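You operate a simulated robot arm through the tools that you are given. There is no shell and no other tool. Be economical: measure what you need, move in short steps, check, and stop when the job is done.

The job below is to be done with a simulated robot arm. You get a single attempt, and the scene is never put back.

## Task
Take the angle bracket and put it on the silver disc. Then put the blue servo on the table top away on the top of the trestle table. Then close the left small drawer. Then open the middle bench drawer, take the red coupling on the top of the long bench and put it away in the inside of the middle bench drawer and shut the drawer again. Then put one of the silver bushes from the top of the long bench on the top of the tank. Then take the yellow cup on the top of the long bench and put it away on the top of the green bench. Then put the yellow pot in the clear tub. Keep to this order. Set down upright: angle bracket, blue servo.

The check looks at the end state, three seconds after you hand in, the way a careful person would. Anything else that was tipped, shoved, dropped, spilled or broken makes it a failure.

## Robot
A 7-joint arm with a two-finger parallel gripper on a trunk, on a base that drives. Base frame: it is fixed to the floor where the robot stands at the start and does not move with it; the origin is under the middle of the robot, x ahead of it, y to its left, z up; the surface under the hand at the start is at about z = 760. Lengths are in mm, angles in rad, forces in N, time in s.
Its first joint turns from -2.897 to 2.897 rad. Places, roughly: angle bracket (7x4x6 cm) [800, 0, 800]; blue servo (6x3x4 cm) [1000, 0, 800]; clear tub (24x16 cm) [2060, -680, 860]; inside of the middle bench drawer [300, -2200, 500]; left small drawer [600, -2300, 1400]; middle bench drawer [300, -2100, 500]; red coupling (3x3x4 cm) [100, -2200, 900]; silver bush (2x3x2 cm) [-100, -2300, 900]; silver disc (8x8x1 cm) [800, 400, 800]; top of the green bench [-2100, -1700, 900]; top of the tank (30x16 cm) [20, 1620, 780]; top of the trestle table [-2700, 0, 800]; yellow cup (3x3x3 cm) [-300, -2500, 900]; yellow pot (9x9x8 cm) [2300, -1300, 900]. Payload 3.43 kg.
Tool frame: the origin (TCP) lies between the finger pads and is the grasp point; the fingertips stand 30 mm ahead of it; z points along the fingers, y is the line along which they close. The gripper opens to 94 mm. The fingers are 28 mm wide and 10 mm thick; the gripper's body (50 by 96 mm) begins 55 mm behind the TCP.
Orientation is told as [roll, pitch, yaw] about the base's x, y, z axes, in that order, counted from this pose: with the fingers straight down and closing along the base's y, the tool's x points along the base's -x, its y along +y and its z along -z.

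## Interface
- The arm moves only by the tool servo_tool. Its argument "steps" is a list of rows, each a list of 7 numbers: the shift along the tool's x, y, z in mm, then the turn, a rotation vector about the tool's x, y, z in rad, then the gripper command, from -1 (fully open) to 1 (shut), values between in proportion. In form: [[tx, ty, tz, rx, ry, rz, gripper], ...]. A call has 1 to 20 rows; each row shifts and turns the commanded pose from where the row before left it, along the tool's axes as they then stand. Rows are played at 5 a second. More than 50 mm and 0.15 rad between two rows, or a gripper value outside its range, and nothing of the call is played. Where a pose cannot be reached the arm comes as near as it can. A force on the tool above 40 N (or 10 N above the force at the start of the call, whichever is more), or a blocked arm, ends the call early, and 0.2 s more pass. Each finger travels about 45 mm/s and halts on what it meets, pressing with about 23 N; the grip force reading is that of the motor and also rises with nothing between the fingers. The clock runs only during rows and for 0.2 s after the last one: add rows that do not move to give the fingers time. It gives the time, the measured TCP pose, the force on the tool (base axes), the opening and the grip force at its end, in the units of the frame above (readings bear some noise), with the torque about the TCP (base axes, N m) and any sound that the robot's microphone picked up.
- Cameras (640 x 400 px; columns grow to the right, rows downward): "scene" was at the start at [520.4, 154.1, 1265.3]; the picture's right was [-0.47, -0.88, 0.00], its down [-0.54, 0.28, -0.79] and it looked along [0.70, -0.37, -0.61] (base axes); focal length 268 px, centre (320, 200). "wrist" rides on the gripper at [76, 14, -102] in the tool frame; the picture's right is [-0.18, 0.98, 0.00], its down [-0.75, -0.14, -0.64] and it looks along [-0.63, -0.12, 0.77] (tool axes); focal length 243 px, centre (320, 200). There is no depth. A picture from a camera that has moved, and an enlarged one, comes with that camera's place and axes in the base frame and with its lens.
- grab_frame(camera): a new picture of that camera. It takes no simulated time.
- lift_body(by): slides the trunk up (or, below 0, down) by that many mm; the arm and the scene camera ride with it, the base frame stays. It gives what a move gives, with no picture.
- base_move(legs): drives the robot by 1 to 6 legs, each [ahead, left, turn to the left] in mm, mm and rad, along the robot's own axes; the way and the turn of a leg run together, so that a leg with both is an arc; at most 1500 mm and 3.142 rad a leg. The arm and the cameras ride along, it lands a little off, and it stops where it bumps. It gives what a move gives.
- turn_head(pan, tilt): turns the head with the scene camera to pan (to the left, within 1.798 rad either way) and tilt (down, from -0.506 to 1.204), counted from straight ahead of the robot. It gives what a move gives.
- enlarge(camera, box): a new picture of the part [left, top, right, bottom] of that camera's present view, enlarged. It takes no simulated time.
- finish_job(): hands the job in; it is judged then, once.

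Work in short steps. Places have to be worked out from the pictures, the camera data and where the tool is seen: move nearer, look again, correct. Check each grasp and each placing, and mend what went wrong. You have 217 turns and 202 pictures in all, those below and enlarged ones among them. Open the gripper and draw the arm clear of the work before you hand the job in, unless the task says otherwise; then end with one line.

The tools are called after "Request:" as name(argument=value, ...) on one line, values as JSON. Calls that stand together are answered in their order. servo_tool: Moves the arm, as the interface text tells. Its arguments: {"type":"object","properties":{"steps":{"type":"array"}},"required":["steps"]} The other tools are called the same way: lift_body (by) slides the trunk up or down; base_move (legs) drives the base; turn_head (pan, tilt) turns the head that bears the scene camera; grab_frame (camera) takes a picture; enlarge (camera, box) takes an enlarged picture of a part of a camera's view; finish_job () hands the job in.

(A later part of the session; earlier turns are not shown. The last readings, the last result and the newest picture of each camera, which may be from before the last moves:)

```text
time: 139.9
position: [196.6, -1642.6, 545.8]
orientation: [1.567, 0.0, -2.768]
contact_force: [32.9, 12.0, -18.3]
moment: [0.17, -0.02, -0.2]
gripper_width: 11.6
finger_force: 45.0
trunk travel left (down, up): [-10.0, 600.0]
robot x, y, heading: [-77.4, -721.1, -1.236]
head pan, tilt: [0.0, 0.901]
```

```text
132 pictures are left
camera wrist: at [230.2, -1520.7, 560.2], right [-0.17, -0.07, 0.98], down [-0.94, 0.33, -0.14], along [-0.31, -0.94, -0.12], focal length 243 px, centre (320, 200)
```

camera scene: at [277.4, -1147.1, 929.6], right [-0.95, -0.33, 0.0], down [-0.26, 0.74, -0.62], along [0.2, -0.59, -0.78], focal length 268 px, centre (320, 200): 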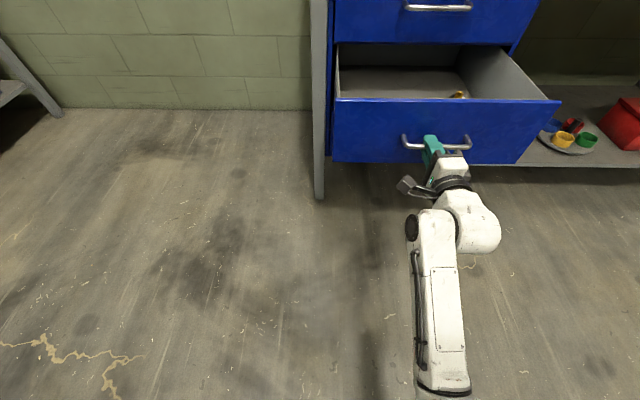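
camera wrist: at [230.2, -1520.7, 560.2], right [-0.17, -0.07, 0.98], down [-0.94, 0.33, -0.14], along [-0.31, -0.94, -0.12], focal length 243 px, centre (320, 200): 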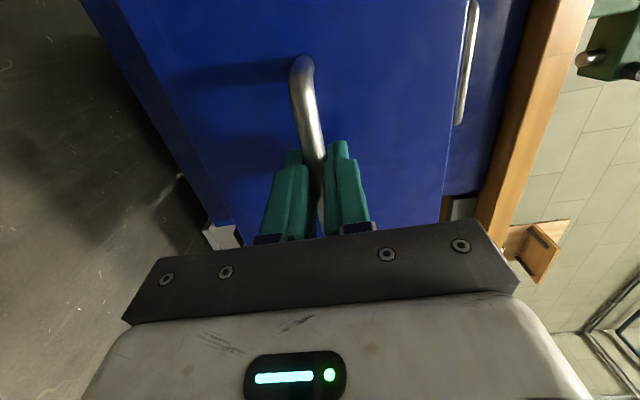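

Drawer open ~240 mm. Release the handle, back the hand off and raise the trunk.

Request:
servo_tool(steps=[[2, 0, 0, 0, 0, 0, 0.6], [0, 0, 0, 0, 0, 0, 0], [0, 0, 0, 0, 0, 0, -0.6], [0, 0, 0, 0, 0, 0, -0.6], [0, 0, -30, 0, 0, 0, -0.6], [0, 0, -40, 0, 0, 0, -0.6], [0, 0, -40, 0, 0, 0, -0.6], [0, 0, 0, 0, 0, 0, -0.6]])

Request:
lift_body(by=400)

Request:
turn_head(pan=-0.3, tilt=0.6)

Request:
grab_frame(camera="scene")

```text
time: 141.7
position: [158.2, -1537.0, 544.7]
orientation: [1.568, 0.0, -2.769]
contact_force: [-0.6, -0.4, 0.1]
moment: [-0.04, -0.02, -0.02]
gripper_width: 74.9
finger_force: 0.2
trunk travel left (down, up): [-10.0, 600.0]
robot x, y, heading: [-78.9, -721.1, -1.239]
head pan, tilt: [0.0, 0.901]
```

```text
time: 145.6
position: [157.3, -1538.0, 944.3]
orientation: [1.567, 0.001, -2.768]
contact_force: [0.0, -0.3, -0.2]
moment: [0.02, 0.02, 0.0]
gripper_width: 75.4
finger_force: 0.0
trunk travel left (down, up): [-410.0, 200.0]
robot x, y, heading: [-77.1, -720.7, -1.24]
head pan, tilt: [0.0, 0.901]
```

```text
time: 146.4
position: [158.2, -1537.8, 945.9]
orientation: [1.565, 0.001, -2.771]
contact_force: [0.2, 0.7, -0.7]
moment: [0.04, -0.01, -0.02]
gripper_width: 75.4
finger_force: 0.0
trunk travel left (down, up): [-410.0, 200.0]
robot x, y, heading: [-77.5, -716.1, -1.238]
head pan, tilt: [-0.3, 0.6]
```

```text
131 pictures are left
camera scene: at [255.2, -1163.7, 1354.7], right [-1.0, -0.03, 0.0], down [-0.02, 0.57, -0.82], along [0.03, -0.82, -0.57], focal length 268 px, centre (320, 200)
```

scene: 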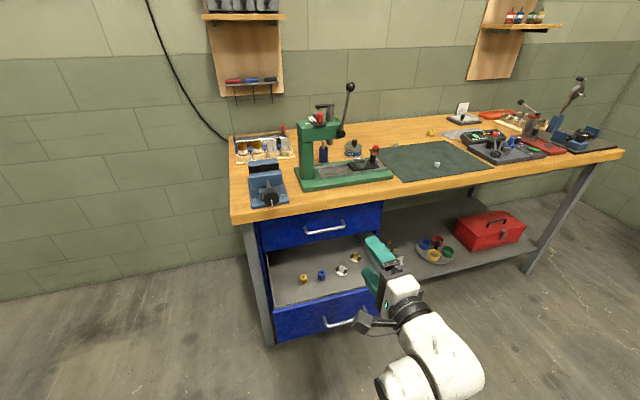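

Enlarge the bench top to identify the red coupling, silver bush and yellow cup.

Request:
enlarge(camera="scene", box=[270, 90, 462, 210])

Request:
enlarge(camera="scene", box=[400, 70, 624, 210])

```text
3.33 times, centred on (366, 150) of scene
camera zoom: at [255.2, -1163.7, 1354.7], right [-1.0, -0.03, 0.0], down [-0.02, 0.57, -0.82], along [0.03, -0.82, -0.57], focal length 895 px, centre (167, 367)
```

zoom: 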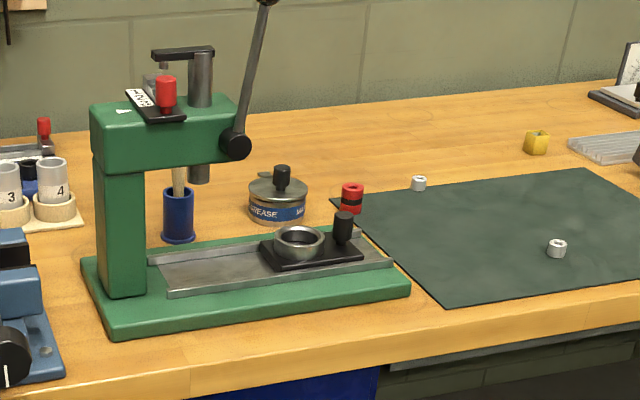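

```text
2.86 times, centred on (512, 140) of scene
camera zoom: at [255.2, -1163.7, 1354.7], right [-1.0, -0.03, 0.0], down [-0.02, 0.57, -0.82], along [0.03, -0.82, -0.57], focal length 767 px, centre (-229, 371)
```

zoom: 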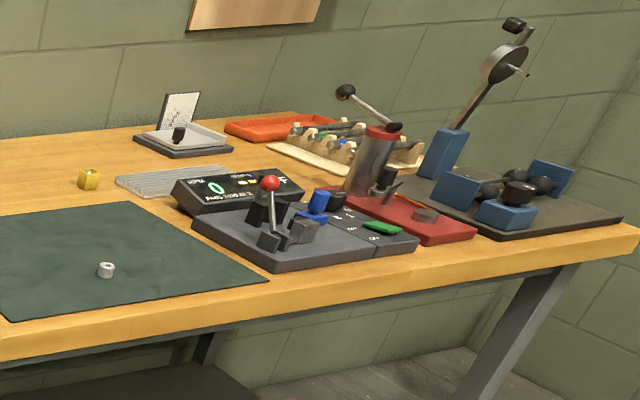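

Red coupling stands behind the press base, right of the grease tin; silver bushes on/near the mat, yellow cup behind. Turn the hand back to pointing down.

Request:
servo_tool(steps=[[0, 0, 0, 0, 0, -0.143, -0.6], [0, 0, 0, 0, 0, -0.143, -0.6], [0, 0, 0, 0, 0, -0.143, -0.6], [0, 0, 0, 0, 0, -0.143, -0.6], [0, 0, 0, 0, 0, -0.143, -0.6], [0, 0, 0, 0, 0, -0.143, -0.6], [0, 0, 0, 0, 0, -0.143, -0.6], [0, 0, 0, 0, 0, -0.143, -0.6], [0, 0, 0, 0, 0, -0.143, -0.6], [0, 0, 0, 0, 0, -0.143, -0.6], [0, 0, 0, 0, 0, -0.143, -0.6]])

Request:
servo_tool(steps=[[0, 0, 0, 0, 0.143, 0, -0.6], [0, 0, 0, 0, 0.143, 0, -0.6], [0, 0, 0, 0, 0.143, 0, -0.6], [0, 0, 0, 0, 0.143, 0, -0.6], [0, 0, 0, 0, 0.143, 0, -0.6], [0, 0, 0, 0, 0.143, 0, -0.6], [0, 0, 0, 0, 0.143, 0, -0.6], [0, 0, 0, 0, 0.143, 0, -0.6], [0, 0, 0, 0, 0.143, 0, -0.6], [0, 0, 0, 0, 0.143, 0, -0.6], [0, 0, 0, 0, 0.141, 0, -0.6], [0, 0, -50, 0, 0, 0, -0.6], [0, 0, -50, 0, 0, 0, -0.6], [0, 0, -50, 0, 0, 0, -0.6], [0, 0, 0, 0, 0, 0, -0.6]])

```text
time: 148.8
position: [159.1, -1537.6, 946.0]
orientation: [-0.585, -1.566, -0.616]
contact_force: [0.0, 0.1, 0.4]
moment: [-0.01, 0.02, 0.01]
gripper_width: 75.5
finger_force: 0.1
trunk travel left (down, up): [-410.0, 200.0]
robot x, y, heading: [-79.5, -720.0, -1.237]
head pan, tilt: [-0.3, 0.6]
```

```text
time: 152.0
position: [145.6, -1517.0, 1100.2]
orientation: [-0.01, -0.179, -1.204]
contact_force: [0.5, -0.2, 0.3]
moment: [0.0, 0.03, -0.01]
gripper_width: 75.4
finger_force: 0.1
out of reach, approached as far as the arm can: row 8, 9
trunk travel left (down, up): [-410.0, 200.0]
robot x, y, heading: [-79.3, -719.5, -1.235]
head pan, tilt: [-0.3, 0.6]
```

Pitch is nearly down. Drive right, then ahead to stand right of the open drawer.

Request:
base_move(legs=[[0, -490, 0], [540, 0, 0]])

Request:
servo_tool(steps=[[0, 0, 0, 0, 0.09, 0, -0.6], [0, 0, 0, 0, 0.089, 0, -0.6], [0, 0, 0, 0, 0, 0, -0.6]])

Request:
turn_head(pan=0.0, tilt=0.8)

Request:
grab_frame(camera="scene")

Request:
grab_frame(camera="wrist")

```text
time: 157.6
position: [-128.9, -2188.1, 1100.0]
orientation: [-0.013, -0.18, -1.199]
contact_force: [0.1, -0.1, 0.7]
moment: [0.0, 0.0, 0.04]
gripper_width: 75.0
finger_force: 0.0
trunk travel left (down, up): [-410.0, 200.0]
robot x, y, heading: [-356.2, -1391.4, -1.235]
head pan, tilt: [-0.3, 0.6]
```

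```text
time: 158.4
position: [-127.4, -2188.1, 1100.2]
orientation: [-0.012, -0.002, -1.202]
contact_force: [0.1, 0.3, 0.2]
moment: [-0.04, 0.0, 0.01]
gripper_width: 75.3
finger_force: 0.0
trunk travel left (down, up): [-410.0, 200.0]
robot x, y, heading: [-354.8, -1392.8, -1.232]
head pan, tilt: [-0.3, 0.6]
```

```text
time: 159.2
position: [-127.5, -2185.9, 1099.9]
orientation: [-0.013, 0.0, -1.203]
contact_force: [-0.2, 0.0, 0.1]
moment: [0.02, 0.01, -0.04]
gripper_width: 75.3
finger_force: 0.0
trunk travel left (down, up): [-410.0, 200.0]
robot x, y, heading: [-353.5, -1390.7, -1.232]
head pan, tilt: [0.0, 0.799]
```

```text
128 pictures are left
camera scene: at [2.9, -1820.8, 1337.9], right [-0.94, -0.33, 0.0], down [-0.24, 0.68, -0.7], along [0.23, -0.66, -0.72], focal length 268 px, centre (320, 200)
```

scene: 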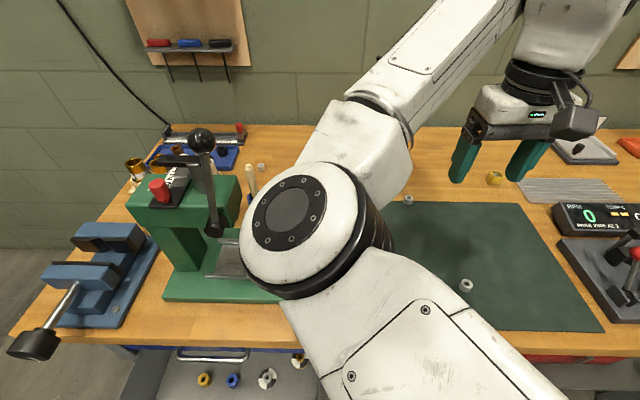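

```text
127 pictures are left
camera wrist: at [-140.3, -2110.8, 1202.2], right [0.98, 0.18, -0.01], down [0.15, -0.75, 0.64], along [0.11, -0.63, -0.76], focal length 243 px, centre (320, 200)
```

wrist: 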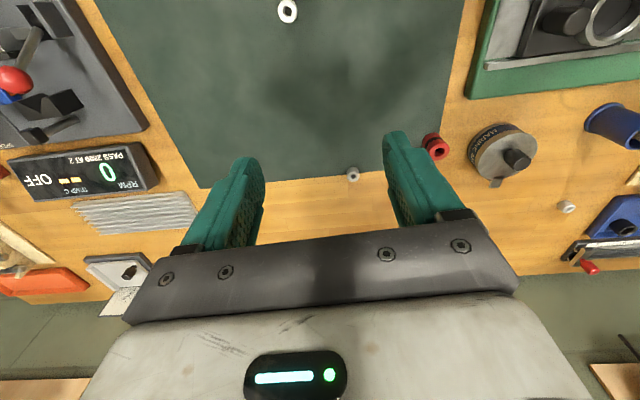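

Coupling at about [54, -2240]. To keep the elbow above the press lever, raise the trunk 120 mm, then move over it and look.

Request:
lift_body(by=120)

Request:
servo_tool(steps=[[-22.4, 30.2, 0, 0, 0, 0, -0.4], [-22.4, 30.2, 0, 0, 0, 0, -0.4], [-22.4, 30.2, 0, 0, 0, 0, -0.4], [-22.4, 30.2, 0, 0, 0, 0, -0.4], [-22.4, 30.2, 0, 0, 0, 0, -0.4], [0, 0, 40, 0, 0, 0, -0.4], [0, 0, 40, 0, 0, 0, -0.4], [0, 0, 40, 0, 0, 0, -0.4], [0, 0, 0, 0, 0, 0, -0.4], [0, 0, 0, 0, 0, 0, -0.4]])

Request:
grab_frame(camera="wrist")

Request:
grab_frame(camera="scene")

```text
time: 160.7
position: [-128.4, -2186.4, 1219.8]
orientation: [-0.012, -0.001, -1.203]
contact_force: [0.4, 0.8, 0.8]
moment: [0.0, -0.02, -0.01]
gripper_width: 75.3
finger_force: 0.0
trunk travel left (down, up): [-530.0, 80.0]
robot x, y, heading: [-356.1, -1390.9, -1.232]
head pan, tilt: [0.0, 0.799]
```

```text
time: 162.9
position: [53.3, -2237.5, 1097.3]
orientation: [-0.01, 0.001, -1.203]
contact_force: [1.1, 0.1, -0.7]
moment: [-0.03, -0.01, 0.01]
gripper_width: 65.7
finger_force: 0.1
trunk travel left (down, up): [-530.0, 80.0]
robot x, y, heading: [-355.3, -1391.3, -1.235]
head pan, tilt: [0.0, 0.799]
```

```text
126 pictures are left
camera wrist: at [40.8, -2162.5, 1200.8], right [0.98, 0.18, -0.01], down [0.15, -0.75, 0.64], along [0.11, -0.63, -0.76], focal length 243 px, centre (320, 200)
```

wrist: 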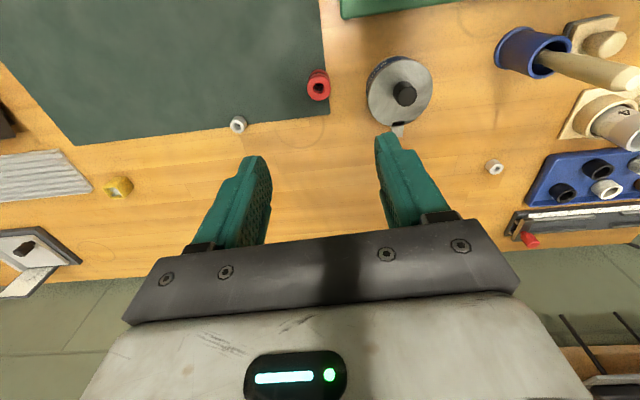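

```text
125 pictures are left
camera scene: at [3.0, -1820.8, 1457.9], right [-0.94, -0.33, 0.0], down [-0.24, 0.68, -0.7], along [0.23, -0.66, -0.72], focal length 268 px, centre (320, 200)
```

scene: 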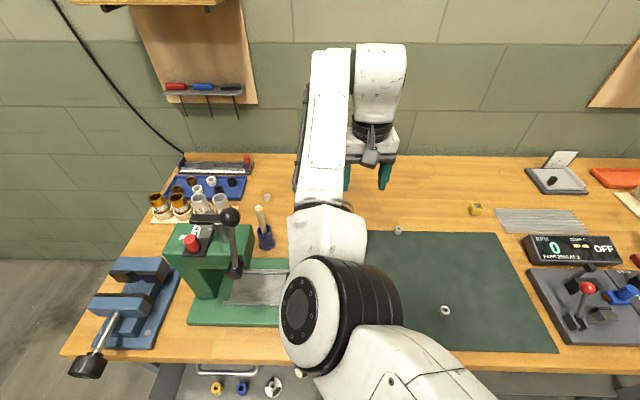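

Refined coupling centre ≈ [54.7, -2246, 881]. Descend to just above and look again.

Request:
servo_tool(steps=[[-8.4, -1.7, 40, 0, 0, 0, -0.4], [0, 0, 45, 0, 0, 0, -0.4], [0, 0, 45, 0, 0, 0, -0.4], [0, 0, 37, 0, 0, 0, -0.4], [0, 0, 0, 0, 0, 0, -0.4], [0, 0, 0, 0, 0, 0, -0.4]])

Request:
grab_frame(camera="wrist")

```text
time: 164.3
position: [53.1, -2247.2, 930.3]
orientation: [-0.011, -0.001, -1.204]
contact_force: [-0.5, -0.2, 0.6]
moment: [0.02, -0.04, 0.0]
gripper_width: 66.0
finger_force: 0.1
trunk travel left (down, up): [-530.0, 80.0]
robot x, y, heading: [-357.3, -1394.0, -1.232]
head pan, tilt: [0.0, 0.799]
```

```text
124 pictures are left
camera wrist: at [40.1, -2171.0, 1033.5], right [0.98, 0.18, -0.01], down [0.15, -0.75, 0.64], along [0.11, -0.63, -0.76], focal length 243 px, centre (320, 200)
```

wrist: 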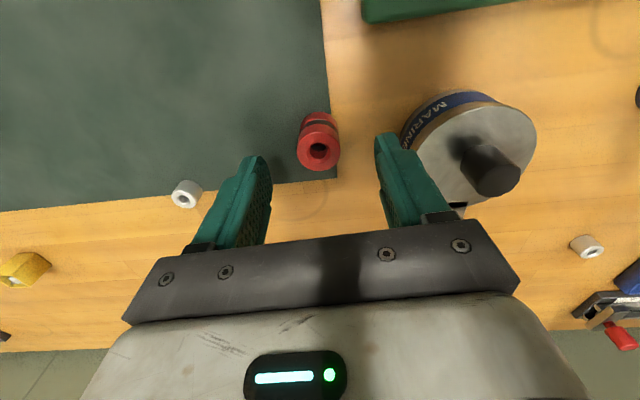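

Coupling is centred, needs 4 mm toward me; mat surface is z≈865. Descend to TCP z≈899, narrowing the fingers, and grip.

Request:
servo_tool(steps=[[4, 0, 0, 0, 0, 0, -0.2], [0, 0, 16, 0, 0, 0, -0.2], [0, 0, 15, 0, 0, 0, -0.2], [0, 0, 0, 0, 0, 0, -0.2], [0, 0, 0, 0, 0, 0, 0.3], [0, 0, 0, 0, 0, 0, 0.7], [0, 0, 0, 0, 0, 0, 1], [0, 0, 0, 0, 0, 0, 1], [0, 0, 0, 0, 0, 0, 1]])

Request:
grab_frame(camera="wrist")

```text
time: 166.3
position: [49.6, -2243.2, 900.3]
orientation: [-0.01, -0.003, -1.203]
contact_force: [0.2, 0.3, 0.8]
moment: [0.0, -0.02, 0.03]
gripper_width: 26.9
finger_force: 23.4
trunk travel left (down, up): [-530.0, 80.0]
robot x, y, heading: [-352.4, -1389.8, -1.237]
head pan, tilt: [0.0, 0.799]
```

```text
123 pictures are left
camera wrist: at [37.6, -2168.2, 1003.0], right [0.98, 0.18, -0.01], down [0.15, -0.75, 0.64], along [0.11, -0.64, -0.76], focal length 243 px, centre (320, 200)
```

wrist: 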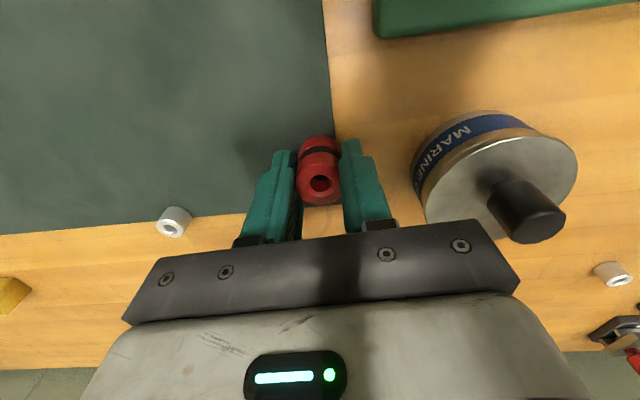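

Gripped (26.9 mm). Lift 100 mm and draw straight back over the mat toward me, then left over the open drawer.

Request:
servo_tool(steps=[[0, 0, -50, 0, 0, 0, 1], [0, 0, -50, 0, 0, 0, 1], [0, 0, -20, 0, 0, 0, 1], [46, -6, 0, 0, 0, 0, 1], [46, -6, 0, 0, 0, 0, 1], [46, -6, 0, 0, 0, 0, 1], [46, -6, 0, 0, 0, 0, 1], [46, 0, 0, 0, 0, 0, 1], [46, 0, 0, 0, 0, 0, 1], [46, 0, 0, 0, 0, 0, 1], [46, 0, 0, 0, 0, 0, 1], [46, 0, 0, 0, 0, 0, 1], [46, 0, 0, 0, 0, 0, 1], [0, 0, 0, 0, 0, 0, 1]])

Request:
grab_frame(camera="scene")

```text
time: 169.3
position: [-123.5, -1855.7, 1017.6]
orientation: [-0.012, 0.0, -1.201]
contact_force: [0.2, -0.7, -0.4]
moment: [0.03, -0.02, 0.0]
gripper_width: 26.7
finger_force: 23.0
out of reach, approached as far as the arm can: row 13
trunk travel left (down, up): [-530.0, 80.0]
robot x, y, heading: [-353.4, -1391.4, -1.228]
head pan, tilt: [0.0, 0.799]
```

```text
122 pictures are left
camera scene: at [3.0, -1820.7, 1457.9], right [-0.94, -0.33, 0.0], down [-0.24, 0.68, -0.7], along [0.23, -0.66, -0.72], focal length 268 px, centre (320, 200)
```

scene: 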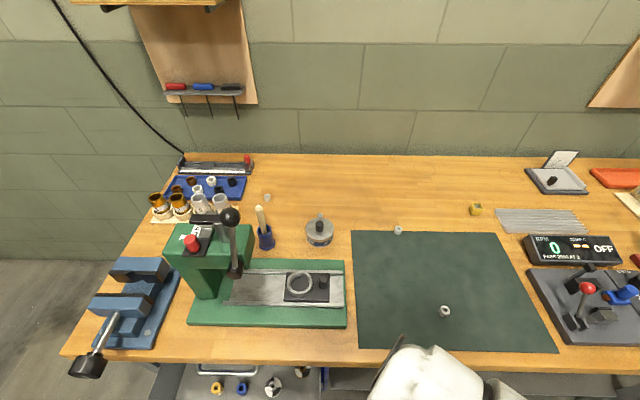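

Now at the front of the bench, level with the drawer. View the drawer interior with the head to pick a free spot.

Request:
turn_head(pan=0.1, tilt=1.2)

Request:
grab_frame(camera="scene")

```text
time: 170.1
position: [-123.6, -1855.9, 1018.3]
orientation: [-0.012, -0.002, -1.205]
contact_force: [0.2, -0.3, 0.9]
moment: [0.0, -0.01, 0.0]
gripper_width: 26.8
finger_force: 22.7
trunk travel left (down, up): [-530.0, 80.0]
robot x, y, heading: [-355.6, -1392.5, -1.236]
head pan, tilt: [0.099, 1.201]
```

```text
121 pictures are left
camera scene: at [-0.1, -1795.2, 1430.2], right [-0.91, -0.42, 0.0], down [-0.39, 0.84, -0.36], along [0.15, -0.33, -0.93], focal length 268 px, centre (320, 200)
```

scene: 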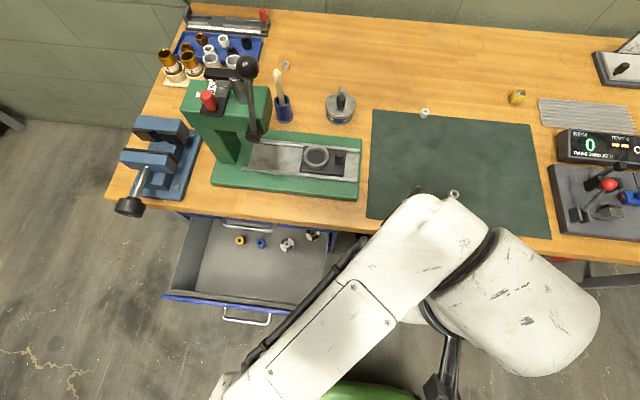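

Free space at the front middle of the drawer. Target ≈ [220, -1760]; move left over it.

Request:
servo_tool(steps=[[-4.2, 44.4, 0, 0, 0, 0, 1], [-4.2, 44.4, 0, 0, 0, 0, 1], [-4.2, 44.4, 0, 0, 0, 0, 1], [-4.2, 44.4, 0, 0, 0, 0, 1], [-4.2, 44.4, 0, 0, 0, 0, 1], [-4.2, 44.4, 0, 0, 0, 0, 1], [-4.2, 44.4, 0, 0, 0, 0, 1], [-4.2, 44.4, 0, 0, 0, 0, 1], [0, 0, 0, 0, 0, 0, 1]])

Request:
lift_body(by=-200)

Request:
grab_frame(camera="wrist")

Request:
grab_frame(camera="scene")

```text
time: 172.1
position: [219.7, -1756.4, 1017.2]
orientation: [-0.012, 0.0, -1.202]
contact_force: [0.0, -1.1, 0.0]
moment: [0.0, -0.03, -0.02]
gripper_width: 27.3
finger_force: 22.9
trunk travel left (down, up): [-530.0, 80.0]
robot x, y, heading: [-356.7, -1389.8, -1.232]
head pan, tilt: [0.099, 1.201]
```

```text
time: 174.3
position: [219.8, -1757.2, 817.8]
orientation: [-0.012, -0.003, -1.203]
contact_force: [-0.1, -0.3, -0.1]
moment: [0.04, 0.01, -0.02]
gripper_width: 26.9
finger_force: 23.0
trunk travel left (down, up): [-330.0, 280.0]
robot x, y, heading: [-352.9, -1392.9, -1.233]
head pan, tilt: [0.099, 1.201]
```

```text
120 pictures are left
camera wrist: at [207.7, -1681.7, 919.8], right [0.98, 0.18, -0.01], down [0.15, -0.75, 0.64], along [0.11, -0.64, -0.76], focal length 243 px, centre (320, 200)
```

wrist: 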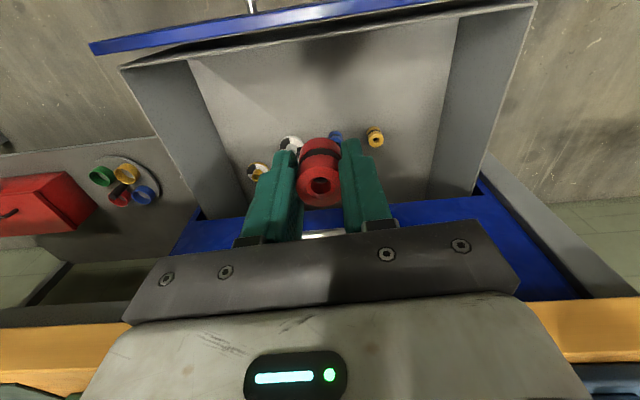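

```text
119 pictures are left
camera scene: at [-0.1, -1795.1, 1230.2], right [-0.91, -0.42, 0.0], down [-0.39, 0.84, -0.36], along [0.15, -0.33, -0.93], focal length 268 px, centre (320, 200)
```

scene: 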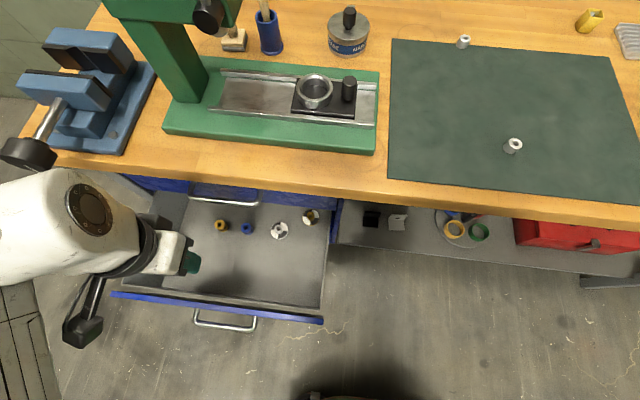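

Shift 20 mm deeper so the coupling lands clear of the front panel, then lower the trunk 200 mm more.

Request:
servo_tool(steps=[[-20, 0, 0, 0, 0, 0, 1], [0, 0, 0, 0, 0, 0, 1]])

Request:
lift_body(by=-200)

Request:
grab_frame(camera="wrist")

Request:
grab_frame(camera="scene")

```text
time: 174.9
position: [226.8, -1776.1, 818.0]
orientation: [-0.011, 0.0, -1.2]
contact_force: [-0.2, 0.4, 0.1]
moment: [0.0, -0.03, -0.02]
gripper_width: 26.7
finger_force: 22.9
trunk travel left (down, up): [-330.0, 280.0]
robot x, y, heading: [-358.7, -1391.0, -1.238]
head pan, tilt: [0.099, 1.201]
```

```text
time: 177.1
position: [226.8, -1775.4, 617.9]
orientation: [-0.013, -0.002, -1.204]
contact_force: [0.2, 0.0, 0.1]
moment: [0.0, 0.02, -0.03]
gripper_width: 26.9
finger_force: 22.9
trunk travel left (down, up): [-130.0, 480.0]
robot x, y, heading: [-350.8, -1392.2, -1.228]
head pan, tilt: [0.099, 1.201]
```

```text
118 pictures are left
camera wrist: at [214.2, -1700.1, 719.7], right [0.98, 0.18, -0.01], down [0.15, -0.75, 0.64], along [0.11, -0.64, -0.76], focal length 243 px, centre (320, 200)
```

wrist: 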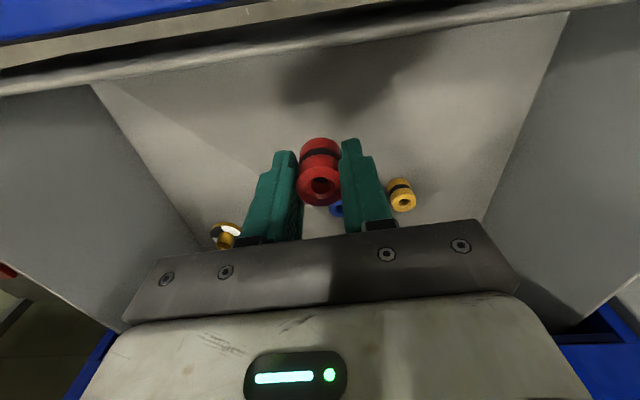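

```text
117 pictures are left
camera scene: at [-0.1, -1795.1, 1030.2], right [-0.91, -0.42, 0.0], down [-0.39, 0.84, -0.36], along [0.15, -0.33, -0.93], focal length 268 px, centre (320, 200)
```

scene: 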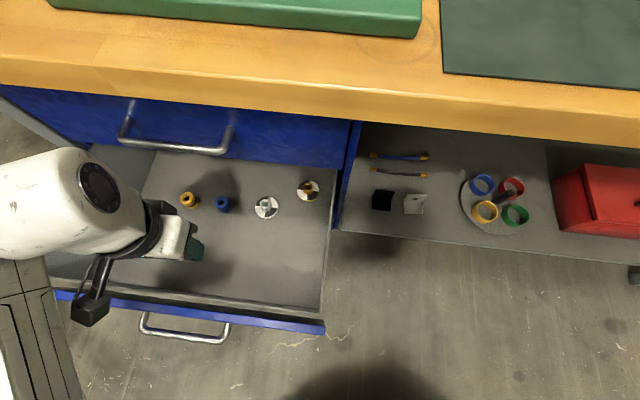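

Spot below is free; floor estimated z≈513, so contact near TCP z≈548. Lower toward it.

Request:
servo_tool(steps=[[0, 0, 20, 0, 0, 0, 1], [0, 0, 20, 0, 0, 0, 1], [0, 0, 15, 0, 0, 0, 1], [0, 0, 0, 0, 0, 0, 1], [0, 0, 0, 0, 0, 0, 1]])

Request:
grab_frame(camera="wrist")

Request:
grab_frame(camera="scene")

```text
time: 178.3
position: [224.0, -1774.9, 562.0]
orientation: [-0.01, -0.001, -1.203]
contact_force: [-0.6, 0.6, -1.3]
moment: [-0.02, -0.02, -0.01]
gripper_width: 26.9
finger_force: 22.8
trunk travel left (down, up): [-130.0, 480.0]
robot x, y, heading: [-355.4, -1389.2, -1.231]
head pan, tilt: [0.099, 1.201]
```

```text
116 pictures are left
camera wrist: at [213.1, -1699.3, 665.0], right [0.98, 0.18, -0.01], down [0.15, -0.75, 0.64], along [0.11, -0.64, -0.76], focal length 243 px, centre (320, 200)
```

wrist: 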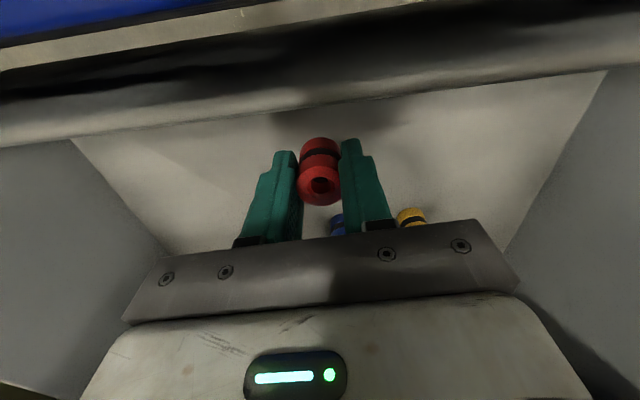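

```text
115 pictures are left
camera scene: at [-0.1, -1795.1, 1030.2], right [-0.91, -0.42, 0.0], down [-0.39, 0.84, -0.36], along [0.15, -0.33, -0.93], focal length 268 px, centre (320, 200)
```

scene: 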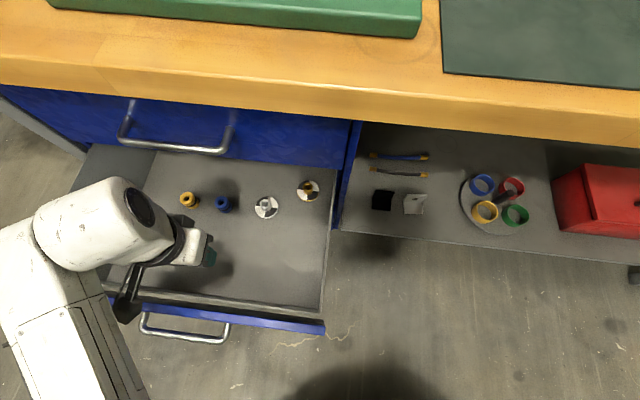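

Continue down in small steps.

Request:
servo_tool(steps=[[0, 0, 4, 0, 0, 0, 1], [0, 0, 4, 0, 0, 0, 1], [0, 0, 2, 0, 0, 0, 1], [0, 0, 0, 0, 0, 0, 1]])

Request:
enlarge(camera="wrist", box=[220, 60, 476, 220])

```text
time: 179.3
position: [225.7, -1776.1, 551.2]
orientation: [-0.012, -0.002, -1.203]
contact_force: [0.0, -0.1, -0.2]
moment: [0.0, 0.02, 0.02]
gripper_width: 26.9
finger_force: 23.2
trunk travel left (down, up): [-130.0, 480.0]
robot x, y, heading: [-354.9, -1393.7, -1.234]
head pan, tilt: [0.099, 1.201]
```

```text
2.50 times, centred on (348, 140) of wrist
camera zoom: at [213.5, -1700.5, 654.7], right [0.98, 0.18, -0.01], down [0.15, -0.75, 0.64], along [0.11, -0.64, -0.76], focal length 606 px, centre (250, 350)
```

zoom: 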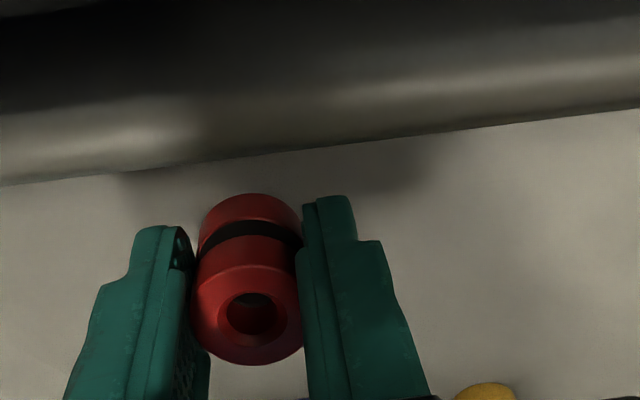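

Shift 8 mm deeper for clearance from the front panel and continue to contact.

Request:
servo_tool(steps=[[-8, 0, 0, 0, 0, 0, 1], [0, 0, 2, 0, 0, 0, 1], [0, 0, 2, 0, 0, 0, 1], [0, 0, 2, 0, 0, 0, 1], [0, 0, 0, 0, 0, 0, 1]])

Request:
enlarge(camera="wrist", box=[220, 60, 476, 220])

```text
time: 180.5
position: [229.3, -1782.1, 546.2]
orientation: [-0.009, -0.001, -1.204]
contact_force: [0.2, 0.0, -0.8]
moment: [0.02, -0.03, -0.02]
gripper_width: 26.9
finger_force: 23.0
trunk travel left (down, up): [-130.0, 480.0]
robot x, y, heading: [-352.8, -1389.0, -1.229]
head pan, tilt: [0.099, 1.201]
```

```text
2.50 times, centred on (348, 140) of wrist
camera zoom: at [216.7, -1707.6, 648.8], right [0.98, 0.18, -0.01], down [0.15, -0.75, 0.64], along [0.11, -0.63, -0.76], focal length 606 px, centre (250, 350)
```

zoom: 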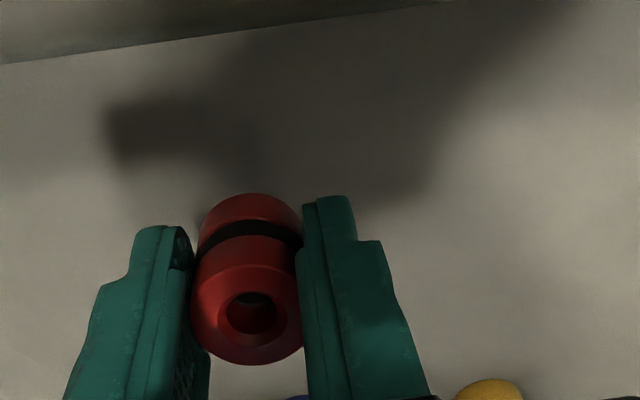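

Still above the floor; keep lowering with force watch.

Request:
servo_tool(steps=[[0, 0, 4, 0, 0, 0, 1], [0, 0, 4, 0, 0, 0, 1], [0, 0, 3, 0, 0, 0, 1], [0, 0, 0, 0, 0, 0, 1]])

Request:
enlarge(camera="wrist", box=[220, 60, 476, 220])

```text
time: 181.5
position: [229.4, -1784.3, 535.5]
orientation: [-0.011, -0.002, -1.201]
contact_force: [-2.3, -0.4, 12.1]
moment: [1.09, 0.14, 0.2]
gripper_width: 26.9
finger_force: 22.8
trunk travel left (down, up): [-130.0, 480.0]
robot x, y, heading: [-355.7, -1390.0, -1.234]
head pan, tilt: [0.099, 1.201]
```

```text
2.50 times, centred on (348, 140) of wrist
camera zoom: at [216.2, -1707.8, 638.4], right [0.98, 0.18, -0.01], down [0.15, -0.75, 0.64], along [0.11, -0.63, -0.76], focal length 606 px, centre (250, 350)
```

zoom: 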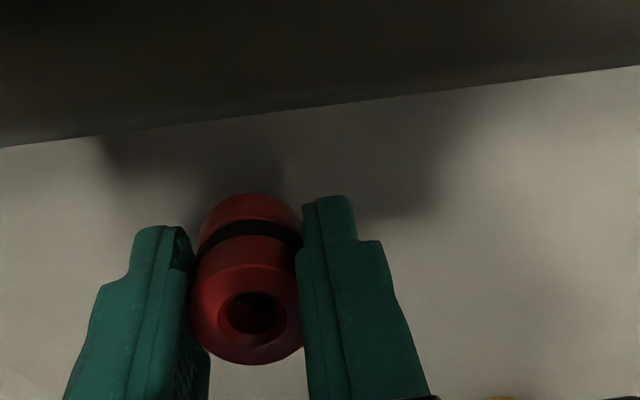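

The moment shows the wrist camera touching the drawer's front panel. Raise, turn the hand a quarter so the camera sits sideways, and try again.

Request:
servo_tool(steps=[[0, 0, -20, 0, 0, 0, 1], [0, 0, -40, 0, 0, 0, 1], [0, 0, -30, 0, 0, 0, 1], [0, 0, 0, 0, 0, 0.143, 1], [0, 0, 0, 0, 0, 0.143, 1], [0, 0, 0, 0, 0, 0.143, 1], [0, 0, 0, 0, 0, 0.143, 1], [0, 0, 0, 0, 0, 0.143, 1], [0, 0, 0, 0, 0, 0.143, 1], [0, 0, 0, 0, 0, 0.143, 1], [0, 0, 0, 0, 0, 0.143, 1], [0, 0, 0, 0, 0, 0.143, 1], [0, 0, 0, 0, 0, 0.143, 1], [0, 0, 0, 0, 0, 0.143, 1], [0, 0, 0, 0, 0, 0, 1], [0, 0, 0, 0, 0, 0, 1]])

Request:
grab_frame(camera="wrist")

Request:
grab_frame(camera="scene")

```text
time: 184.9
position: [230.2, -1783.2, 625.4]
orientation: [0.0, -0.014, -2.773]
contact_force: [0.2, 0.2, -0.4]
moment: [0.03, -0.01, -0.02]
gripper_width: 26.9
finger_force: 23.3
trunk travel left (down, up): [-130.0, 480.0]
robot x, y, heading: [-352.5, -1392.6, -1.237]
head pan, tilt: [0.099, 1.201]
```

```text
111 pictures are left
camera wrist: at [307.8, -1769.9, 727.3], right [0.18, -0.98, 0.0], down [-0.75, -0.13, 0.65], along [-0.64, -0.12, -0.76], focal length 243 px, centre (320, 200)
```

wrist: 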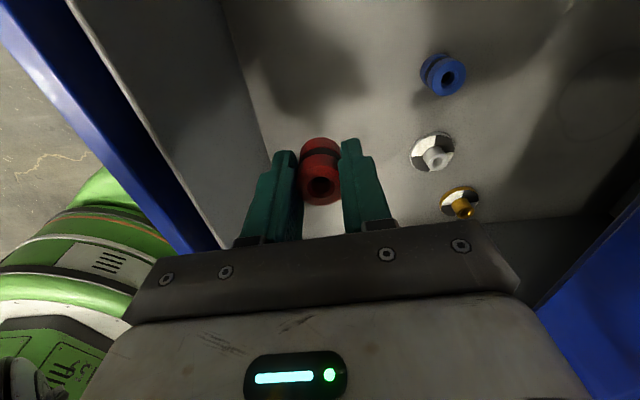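

```text
110 pictures are left
camera scene: at [-0.1, -1795.1, 1030.2], right [-0.91, -0.42, 0.0], down [-0.39, 0.84, -0.36], along [0.15, -0.33, -0.93], focal length 268 px, centre (320, 200)
```

scene: 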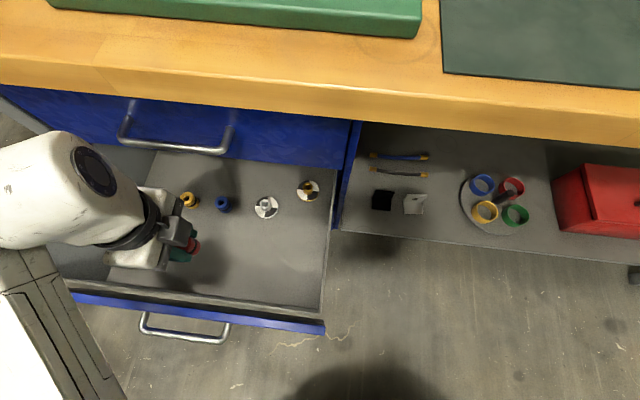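

Now the camera is clear. Lower again to the floor.

Request:
servo_tool(steps=[[0, 0, 25, 0, 0, 0, 1], [0, 0, 25, 0, 0, 0, 1], [0, 0, 25, 0, 0, 0, 1], [0, 0, 10, 0, 0, 0, 1], [0, 0, 3, 0, 0, 0, 1], [0, 0, 0, 0, 0, 0, 1]])

Request:
grab_frame(camera="wrist")

```text
time: 186.3
position: [229.6, -1783.9, 536.9]
orientation: [0.003, -0.013, -2.775]
contact_force: [-0.3, -1.2, -1.0]
moment: [0.01, 0.0, 0.04]
gripper_width: 26.5
finger_force: 23.0
trunk travel left (down, up): [-130.0, 480.0]
robot x, y, heading: [-356.3, -1393.4, -1.237]
head pan, tilt: [0.099, 1.201]
```

```text
109 pictures are left
camera wrist: at [306.9, -1770.0, 639.0], right [0.18, -0.98, 0.0], down [-0.75, -0.14, 0.65], along [-0.64, -0.12, -0.76], focal length 243 px, centre (320, 200)
```

wrist: 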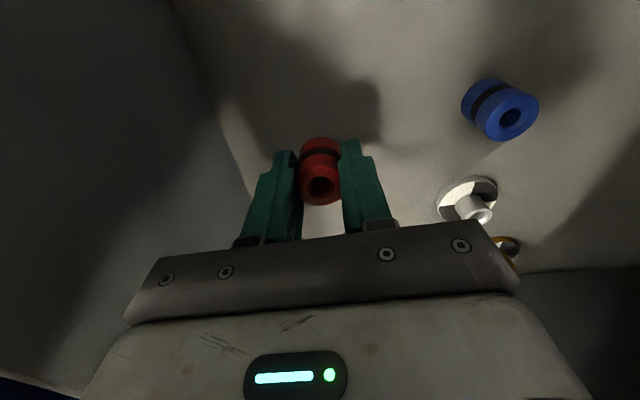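

Near the floor; small steps to contact.

Request:
servo_tool(steps=[[0, 0, 3, 0, 0, 0, 1], [0, 0, 3, 0, 0, 0, 1], [0, 0, 3, 0, 0, 0, 1], [0, 0, 0, 0, 0, 0, 1]])

```text
time: 187.3
position: [227.9, -1783.9, 527.6]
orientation: [0.0, -0.011, -2.775]
contact_force: [-0.9, -0.3, 0.0]
moment: [-0.04, -0.03, -0.01]
gripper_width: 26.7
finger_force: 23.6
trunk travel left (down, up): [-130.0, 480.0]
robot x, y, heading: [-353.5, -1391.5, -1.23]
head pan, tilt: [0.099, 1.201]
```

No contact yet; continue.

Request:
servo_tool(steps=[[0, 0, 3, 0, 0, 0, 1], [0, 0, 3, 0, 0, 0, 1], [0, 0, 2, 0, 0, 0, 1], [0, 0, 0, 0, 0, 0, 1]])

Request:
grab_frame(camera="wrist")

```text
time: 188.3
position: [228.0, -1783.7, 520.2]
orientation: [0.0, -0.013, -2.776]
contact_force: [0.5, 0.3, -0.7]
moment: [-0.04, -0.02, 0.01]
gripper_width: 26.5
finger_force: 22.3
trunk travel left (down, up): [-130.0, 480.0]
robot x, y, heading: [-354.0, -1394.9, -1.231]
head pan, tilt: [0.099, 1.201]
```

```text
108 pictures are left
camera wrist: at [306.4, -1770.1, 621.5], right [0.18, -0.98, 0.0], down [-0.75, -0.14, 0.65], along [-0.64, -0.12, -0.76], focal length 243 px, centre (320, 200)
```

wrist: 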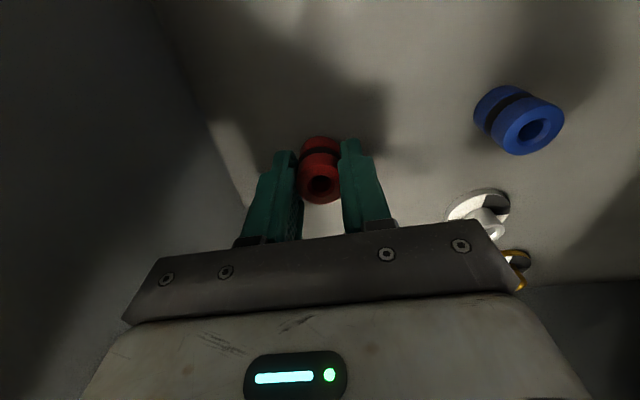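

Still free; continue down in slightly larger steps.

Request:
servo_tool(steps=[[0, 0, 4, 0, 0, 0, 1], [0, 0, 4, 0, 0, 0, 1], [0, 0, 3, 0, 0, 0, 1], [0, 0, 3, 0, 0, 0, 1], [0, 0, 0, 0, 0, 0, 1]])

Request:
grab_frame(camera="wrist")

```text
time: 189.5
position: [227.9, -1784.5, 507.3]
orientation: [0.003, -0.011, -2.776]
contact_force: [-5.4, -0.3, 24.0]
moment: [0.14, 0.05, 0.03]
gripper_width: 26.0
finger_force: 23.2
trunk travel left (down, up): [-130.0, 480.0]
robot x, y, heading: [-354.1, -1391.3, -1.237]
head pan, tilt: [0.099, 1.201]
```

```text
107 pictures are left
camera wrist: at [306.1, -1770.3, 609.9], right [0.18, -0.98, 0.01], down [-0.75, -0.13, 0.65], along [-0.64, -0.12, -0.76], focal length 243 px, centre (320, 200)
```

wrist: 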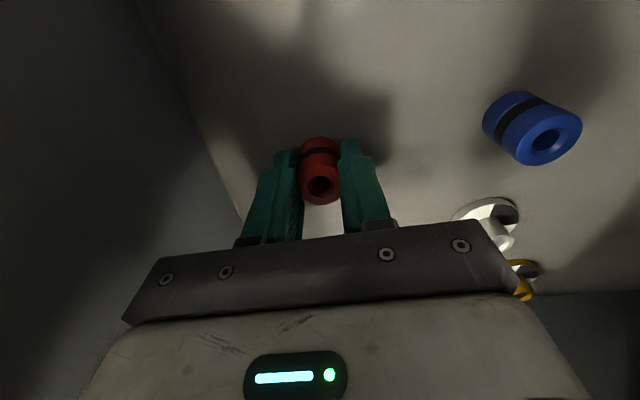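

Contact on the drawer floor (24 N, no moment). Ease, release, and rise.

Request:
servo_tool(steps=[[0, 0, -2, 0, 0, 0, 1], [0, 0, 0, 0, 0, 0, 0.3], [0, 0, 0, 0, 0, 0, 0.05], [0, 0, 0, 0, 0, 0, 0.05], [0, 0, -20, 0, 0, 0, 0.05], [0, 0, -40, 0, 0, 0, 0.05], [0, 0, -45, 0, 0, 0, 0.05], [0, 0, 0, 0, 0, 0, 0.05]])

Request:
grab_frame(camera="wrist")

```text
time: 191.3
position: [228.2, -1783.9, 611.5]
orientation: [0.001, -0.013, -2.776]
contact_force: [-0.1, -0.9, -1.1]
moment: [-0.05, -0.01, 0.01]
gripper_width: 44.8
finger_force: 0.0
trunk travel left (down, up): [-130.0, 480.0]
robot x, y, heading: [-359.2, -1385.5, -1.23]
head pan, tilt: [0.099, 1.201]
```

```text
106 pictures are left
camera wrist: at [306.0, -1771.4, 714.2], right [0.18, -0.98, 0.0], down [-0.75, -0.14, 0.65], along [-0.64, -0.12, -0.76], focal length 243 px, centre (320, 200)
```

wrist: 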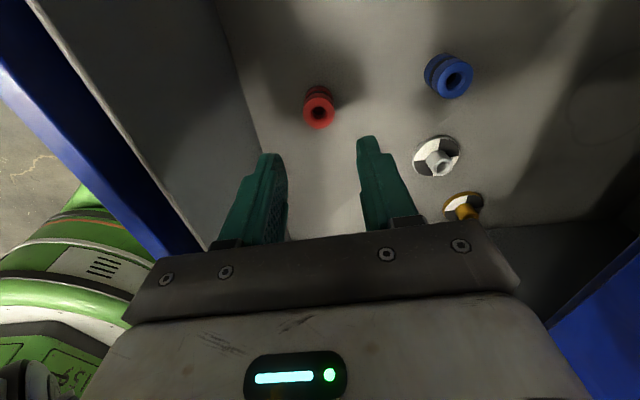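

Coupling stands in the drawer. Now raise the trunk, back away, and bring the arm in front of me so I can push the drawer shut with a horizontal hand.

Request:
lift_body(by=380)

Request:
base_move(legs=[[-450, 0, 0], [0, 430, 0]])

Request:
servo_tool(steps=[[-46, 15, 0, 0, 0, 0, 1], [-46, 15, 0, 0, 0, 0, 1], [-46, 15, 0, 0, 0, 0, 1], [-46, 15, 0, 0, 0, 0, 1], [-46, 15, 0, 0, 0, 0, 1], [-46, 15, 0, 0, 0, 0, 1], [-46, 15, 0, 0, 0, 0, 1], [-46, 15, 0, 0, 0, 0, 1], [-46, 15, 0, 0, 0, 0, 1], [0, 40, 0, 0, 0, 0, 1], [0, 40, 0, 0, 0, 0, 1], [0, 0, 0, 0, 0, 0, 1]])

```text
time: 194.9
position: [228.4, -1785.4, 991.1]
orientation: [0.0, -0.012, -2.774]
contact_force: [-0.1, -0.1, -1.0]
moment: [0.0, 0.01, -0.01]
gripper_width: 44.8
finger_force: 0.1
trunk travel left (down, up): [-510.0, 100.0]
robot x, y, heading: [-355.9, -1390.4, -1.238]
head pan, tilt: [0.099, 1.201]
```

```text
time: 200.0
position: [495.9, -1198.7, 991.9]
orientation: [0.002, -0.012, -2.768]
contact_force: [-0.1, 0.2, 0.9]
moment: [-0.01, 0.03, 0.02]
gripper_width: 44.5
finger_force: 0.2
trunk travel left (down, up): [-510.0, 100.0]
robot x, y, heading: [-89.4, -810.6, -1.227]
head pan, tilt: [0.099, 1.201]
```

```text
time: 202.6
position: [187.4, -1550.8, 995.6]
orientation: [0.001, -0.012, -2.769]
contact_force: [-0.2, 0.7, -0.5]
moment: [0.0, -0.01, -0.03]
gripper_width: 0.1
finger_force: 23.0
trunk travel left (down, up): [-510.0, 100.0]
robot x, y, heading: [-89.2, -809.3, -1.231]
head pan, tilt: [0.099, 1.201]
```

Pitch the hand to horizontal, align on the drawer's centre line, and lower the trunk to panel height.

Request:
servo_tool(steps=[[-30, -10, 0, 0, 0, 0, 1], [0, 0, 0, -0.143, 0, 0, 1], [0, 0, 0, -0.143, 0, 0, 1], [0, 0, 0, -0.143, 0, 0, 1], [0, 0, 0, -0.143, 0, 0, 1], [0, 0, 0, -0.143, 0, 0, 1], [0, 0, 0, -0.143, 0, 0, 1], [0, 0, 0, -0.143, 0, 0, 1], [0, 0, 0, -0.143, 0, 0, 1], [0, 0, 0, -0.143, 0, 0, 1], [0, 0, 0, -0.143, 0, 0, 1], [0, 0, 0, -0.141, 0, 0, 1], [0, 0, 0, 0, 0, 0, 1], [0, 0, 0, 0, 0, 0, 1]])

Request:
lift_body(by=-300)

Request:
grab_frame(camera="wrist")

Request:
grab_frame(camera="scene")

```text
time: 205.6
position: [156.4, -1551.4, 996.8]
orientation: [1.572, -0.013, -2.769]
contact_force: [0.3, -0.1, -0.4]
moment: [-0.01, 0.01, -0.02]
gripper_width: 0.1
finger_force: 22.8
trunk travel left (down, up): [-510.0, 100.0]
robot x, y, heading: [-90.9, -805.8, -1.224]
head pan, tilt: [0.099, 1.201]
```

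```text
time: 208.6
position: [157.7, -1551.2, 696.3]
orientation: [1.571, -0.012, -2.768]
contact_force: [0.8, 0.4, -0.2]
moment: [-0.02, -0.03, 0.05]
gripper_width: 0.0
finger_force: 22.9
trunk travel left (down, up): [-210.0, 400.0]
robot x, y, heading: [-88.4, -806.4, -1.227]
head pan, tilt: [0.099, 1.201]
```

```text
105 pictures are left
camera wrist: at [191.1, -1429.1, 711.0], right [-0.16, -0.06, 0.98], down [-0.94, 0.32, -0.13], along [-0.31, -0.94, -0.11], focal length 243 px, centre (320, 200)
```

wrist: 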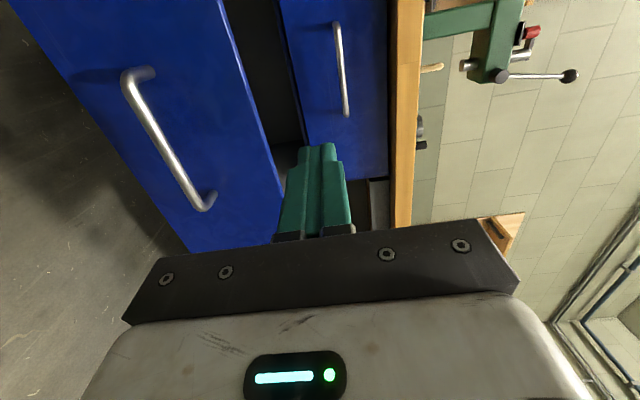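

```text
104 pictures are left
camera scene: at [266.8, -1210.0, 1110.2], right [-0.9, -0.43, 0.0], down [-0.4, 0.84, -0.36], along [0.16, -0.33, -0.93], focal length 268 px, centre (320, 200)
```

scene: 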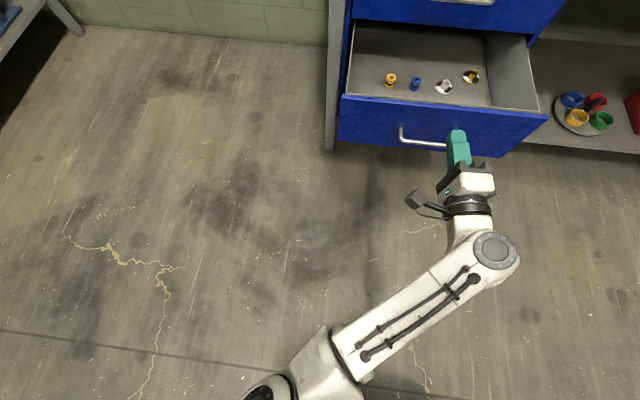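

Lower further so the closed fingers face the panel just above the handle.

Request:
lift_body(by=-106)

Request:
grab_frame(camera="wrist")

```text
time: 210.0
position: [156.9, -1551.1, 592.2]
orientation: [1.57, -0.012, -2.769]
contact_force: [-0.5, 0.8, 0.3]
moment: [0.02, 0.02, 0.01]
gripper_width: 0.0
finger_force: 23.3
trunk travel left (down, up): [-104.0, 506.0]
robot x, y, heading: [-93.9, -806.6, -1.23]
head pan, tilt: [0.099, 1.201]
```

```text
103 pictures are left
camera wrist: at [191.1, -1429.1, 605.1], right [-0.16, -0.06, 0.98], down [-0.94, 0.32, -0.13], along [-0.31, -0.94, -0.11], focal length 243 px, centre (320, 200)
```

wrist: 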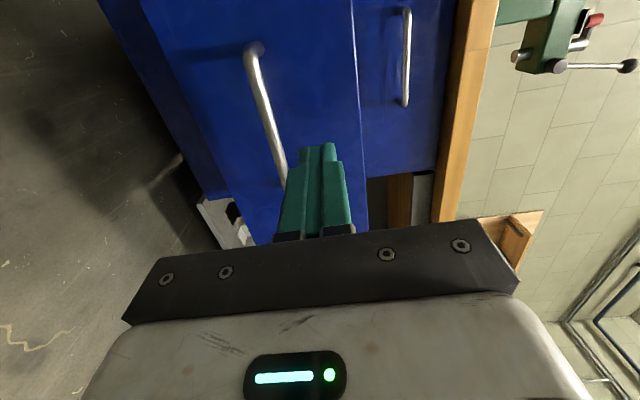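

Drive ahead 290 mm to push most of the way.

Request:
base_move(legs=[[290, 0, 0]])

Request:
grab_frame(camera="wrist")

Request:
grab_frame(camera="scene")

```text
time: 211.9
position: [258.6, -1819.4, 590.3]
orientation: [1.572, -0.009, -2.764]
contact_force: [-0.1, 0.0, 0.4]
moment: [-0.01, 0.01, 0.01]
gripper_width: 0.3
finger_force: 23.4
trunk travel left (down, up): [-104.0, 506.0]
robot x, y, heading: [8.8, -1080.3, -1.224]
head pan, tilt: [0.099, 1.201]
```

```text
102 pictures are left
camera wrist: at [291.2, -1697.3, 605.0], right [-0.16, -0.06, 0.98], down [-0.94, 0.32, -0.13], along [-0.3, -0.95, -0.11], focal length 243 px, centre (320, 200)
```

wrist: 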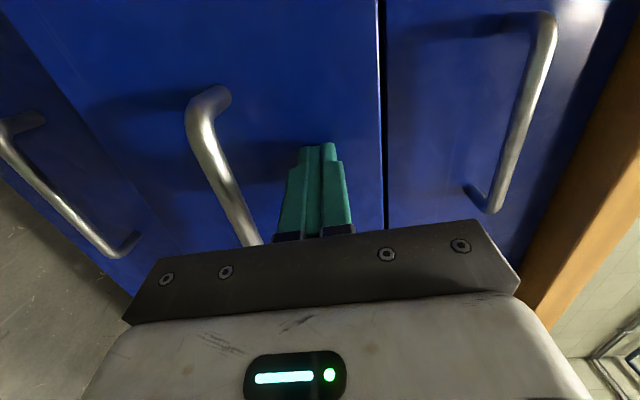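

```text
101 pictures are left
camera scene: at [365.7, -1477.8, 1004.2], right [-0.9, -0.43, 0.0], down [-0.4, 0.84, -0.36], along [0.16, -0.33, -0.93], focal length 268 px, centre (320, 200)
```

scene: 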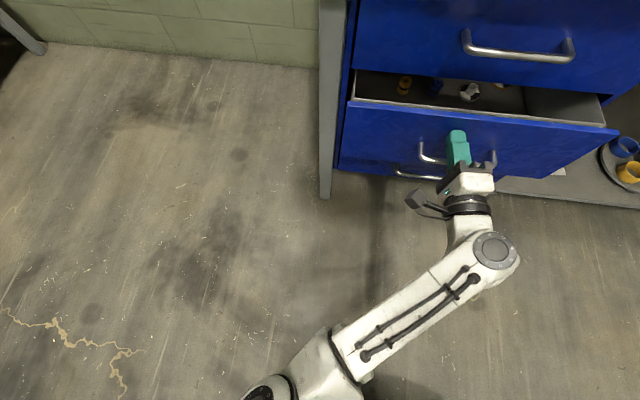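

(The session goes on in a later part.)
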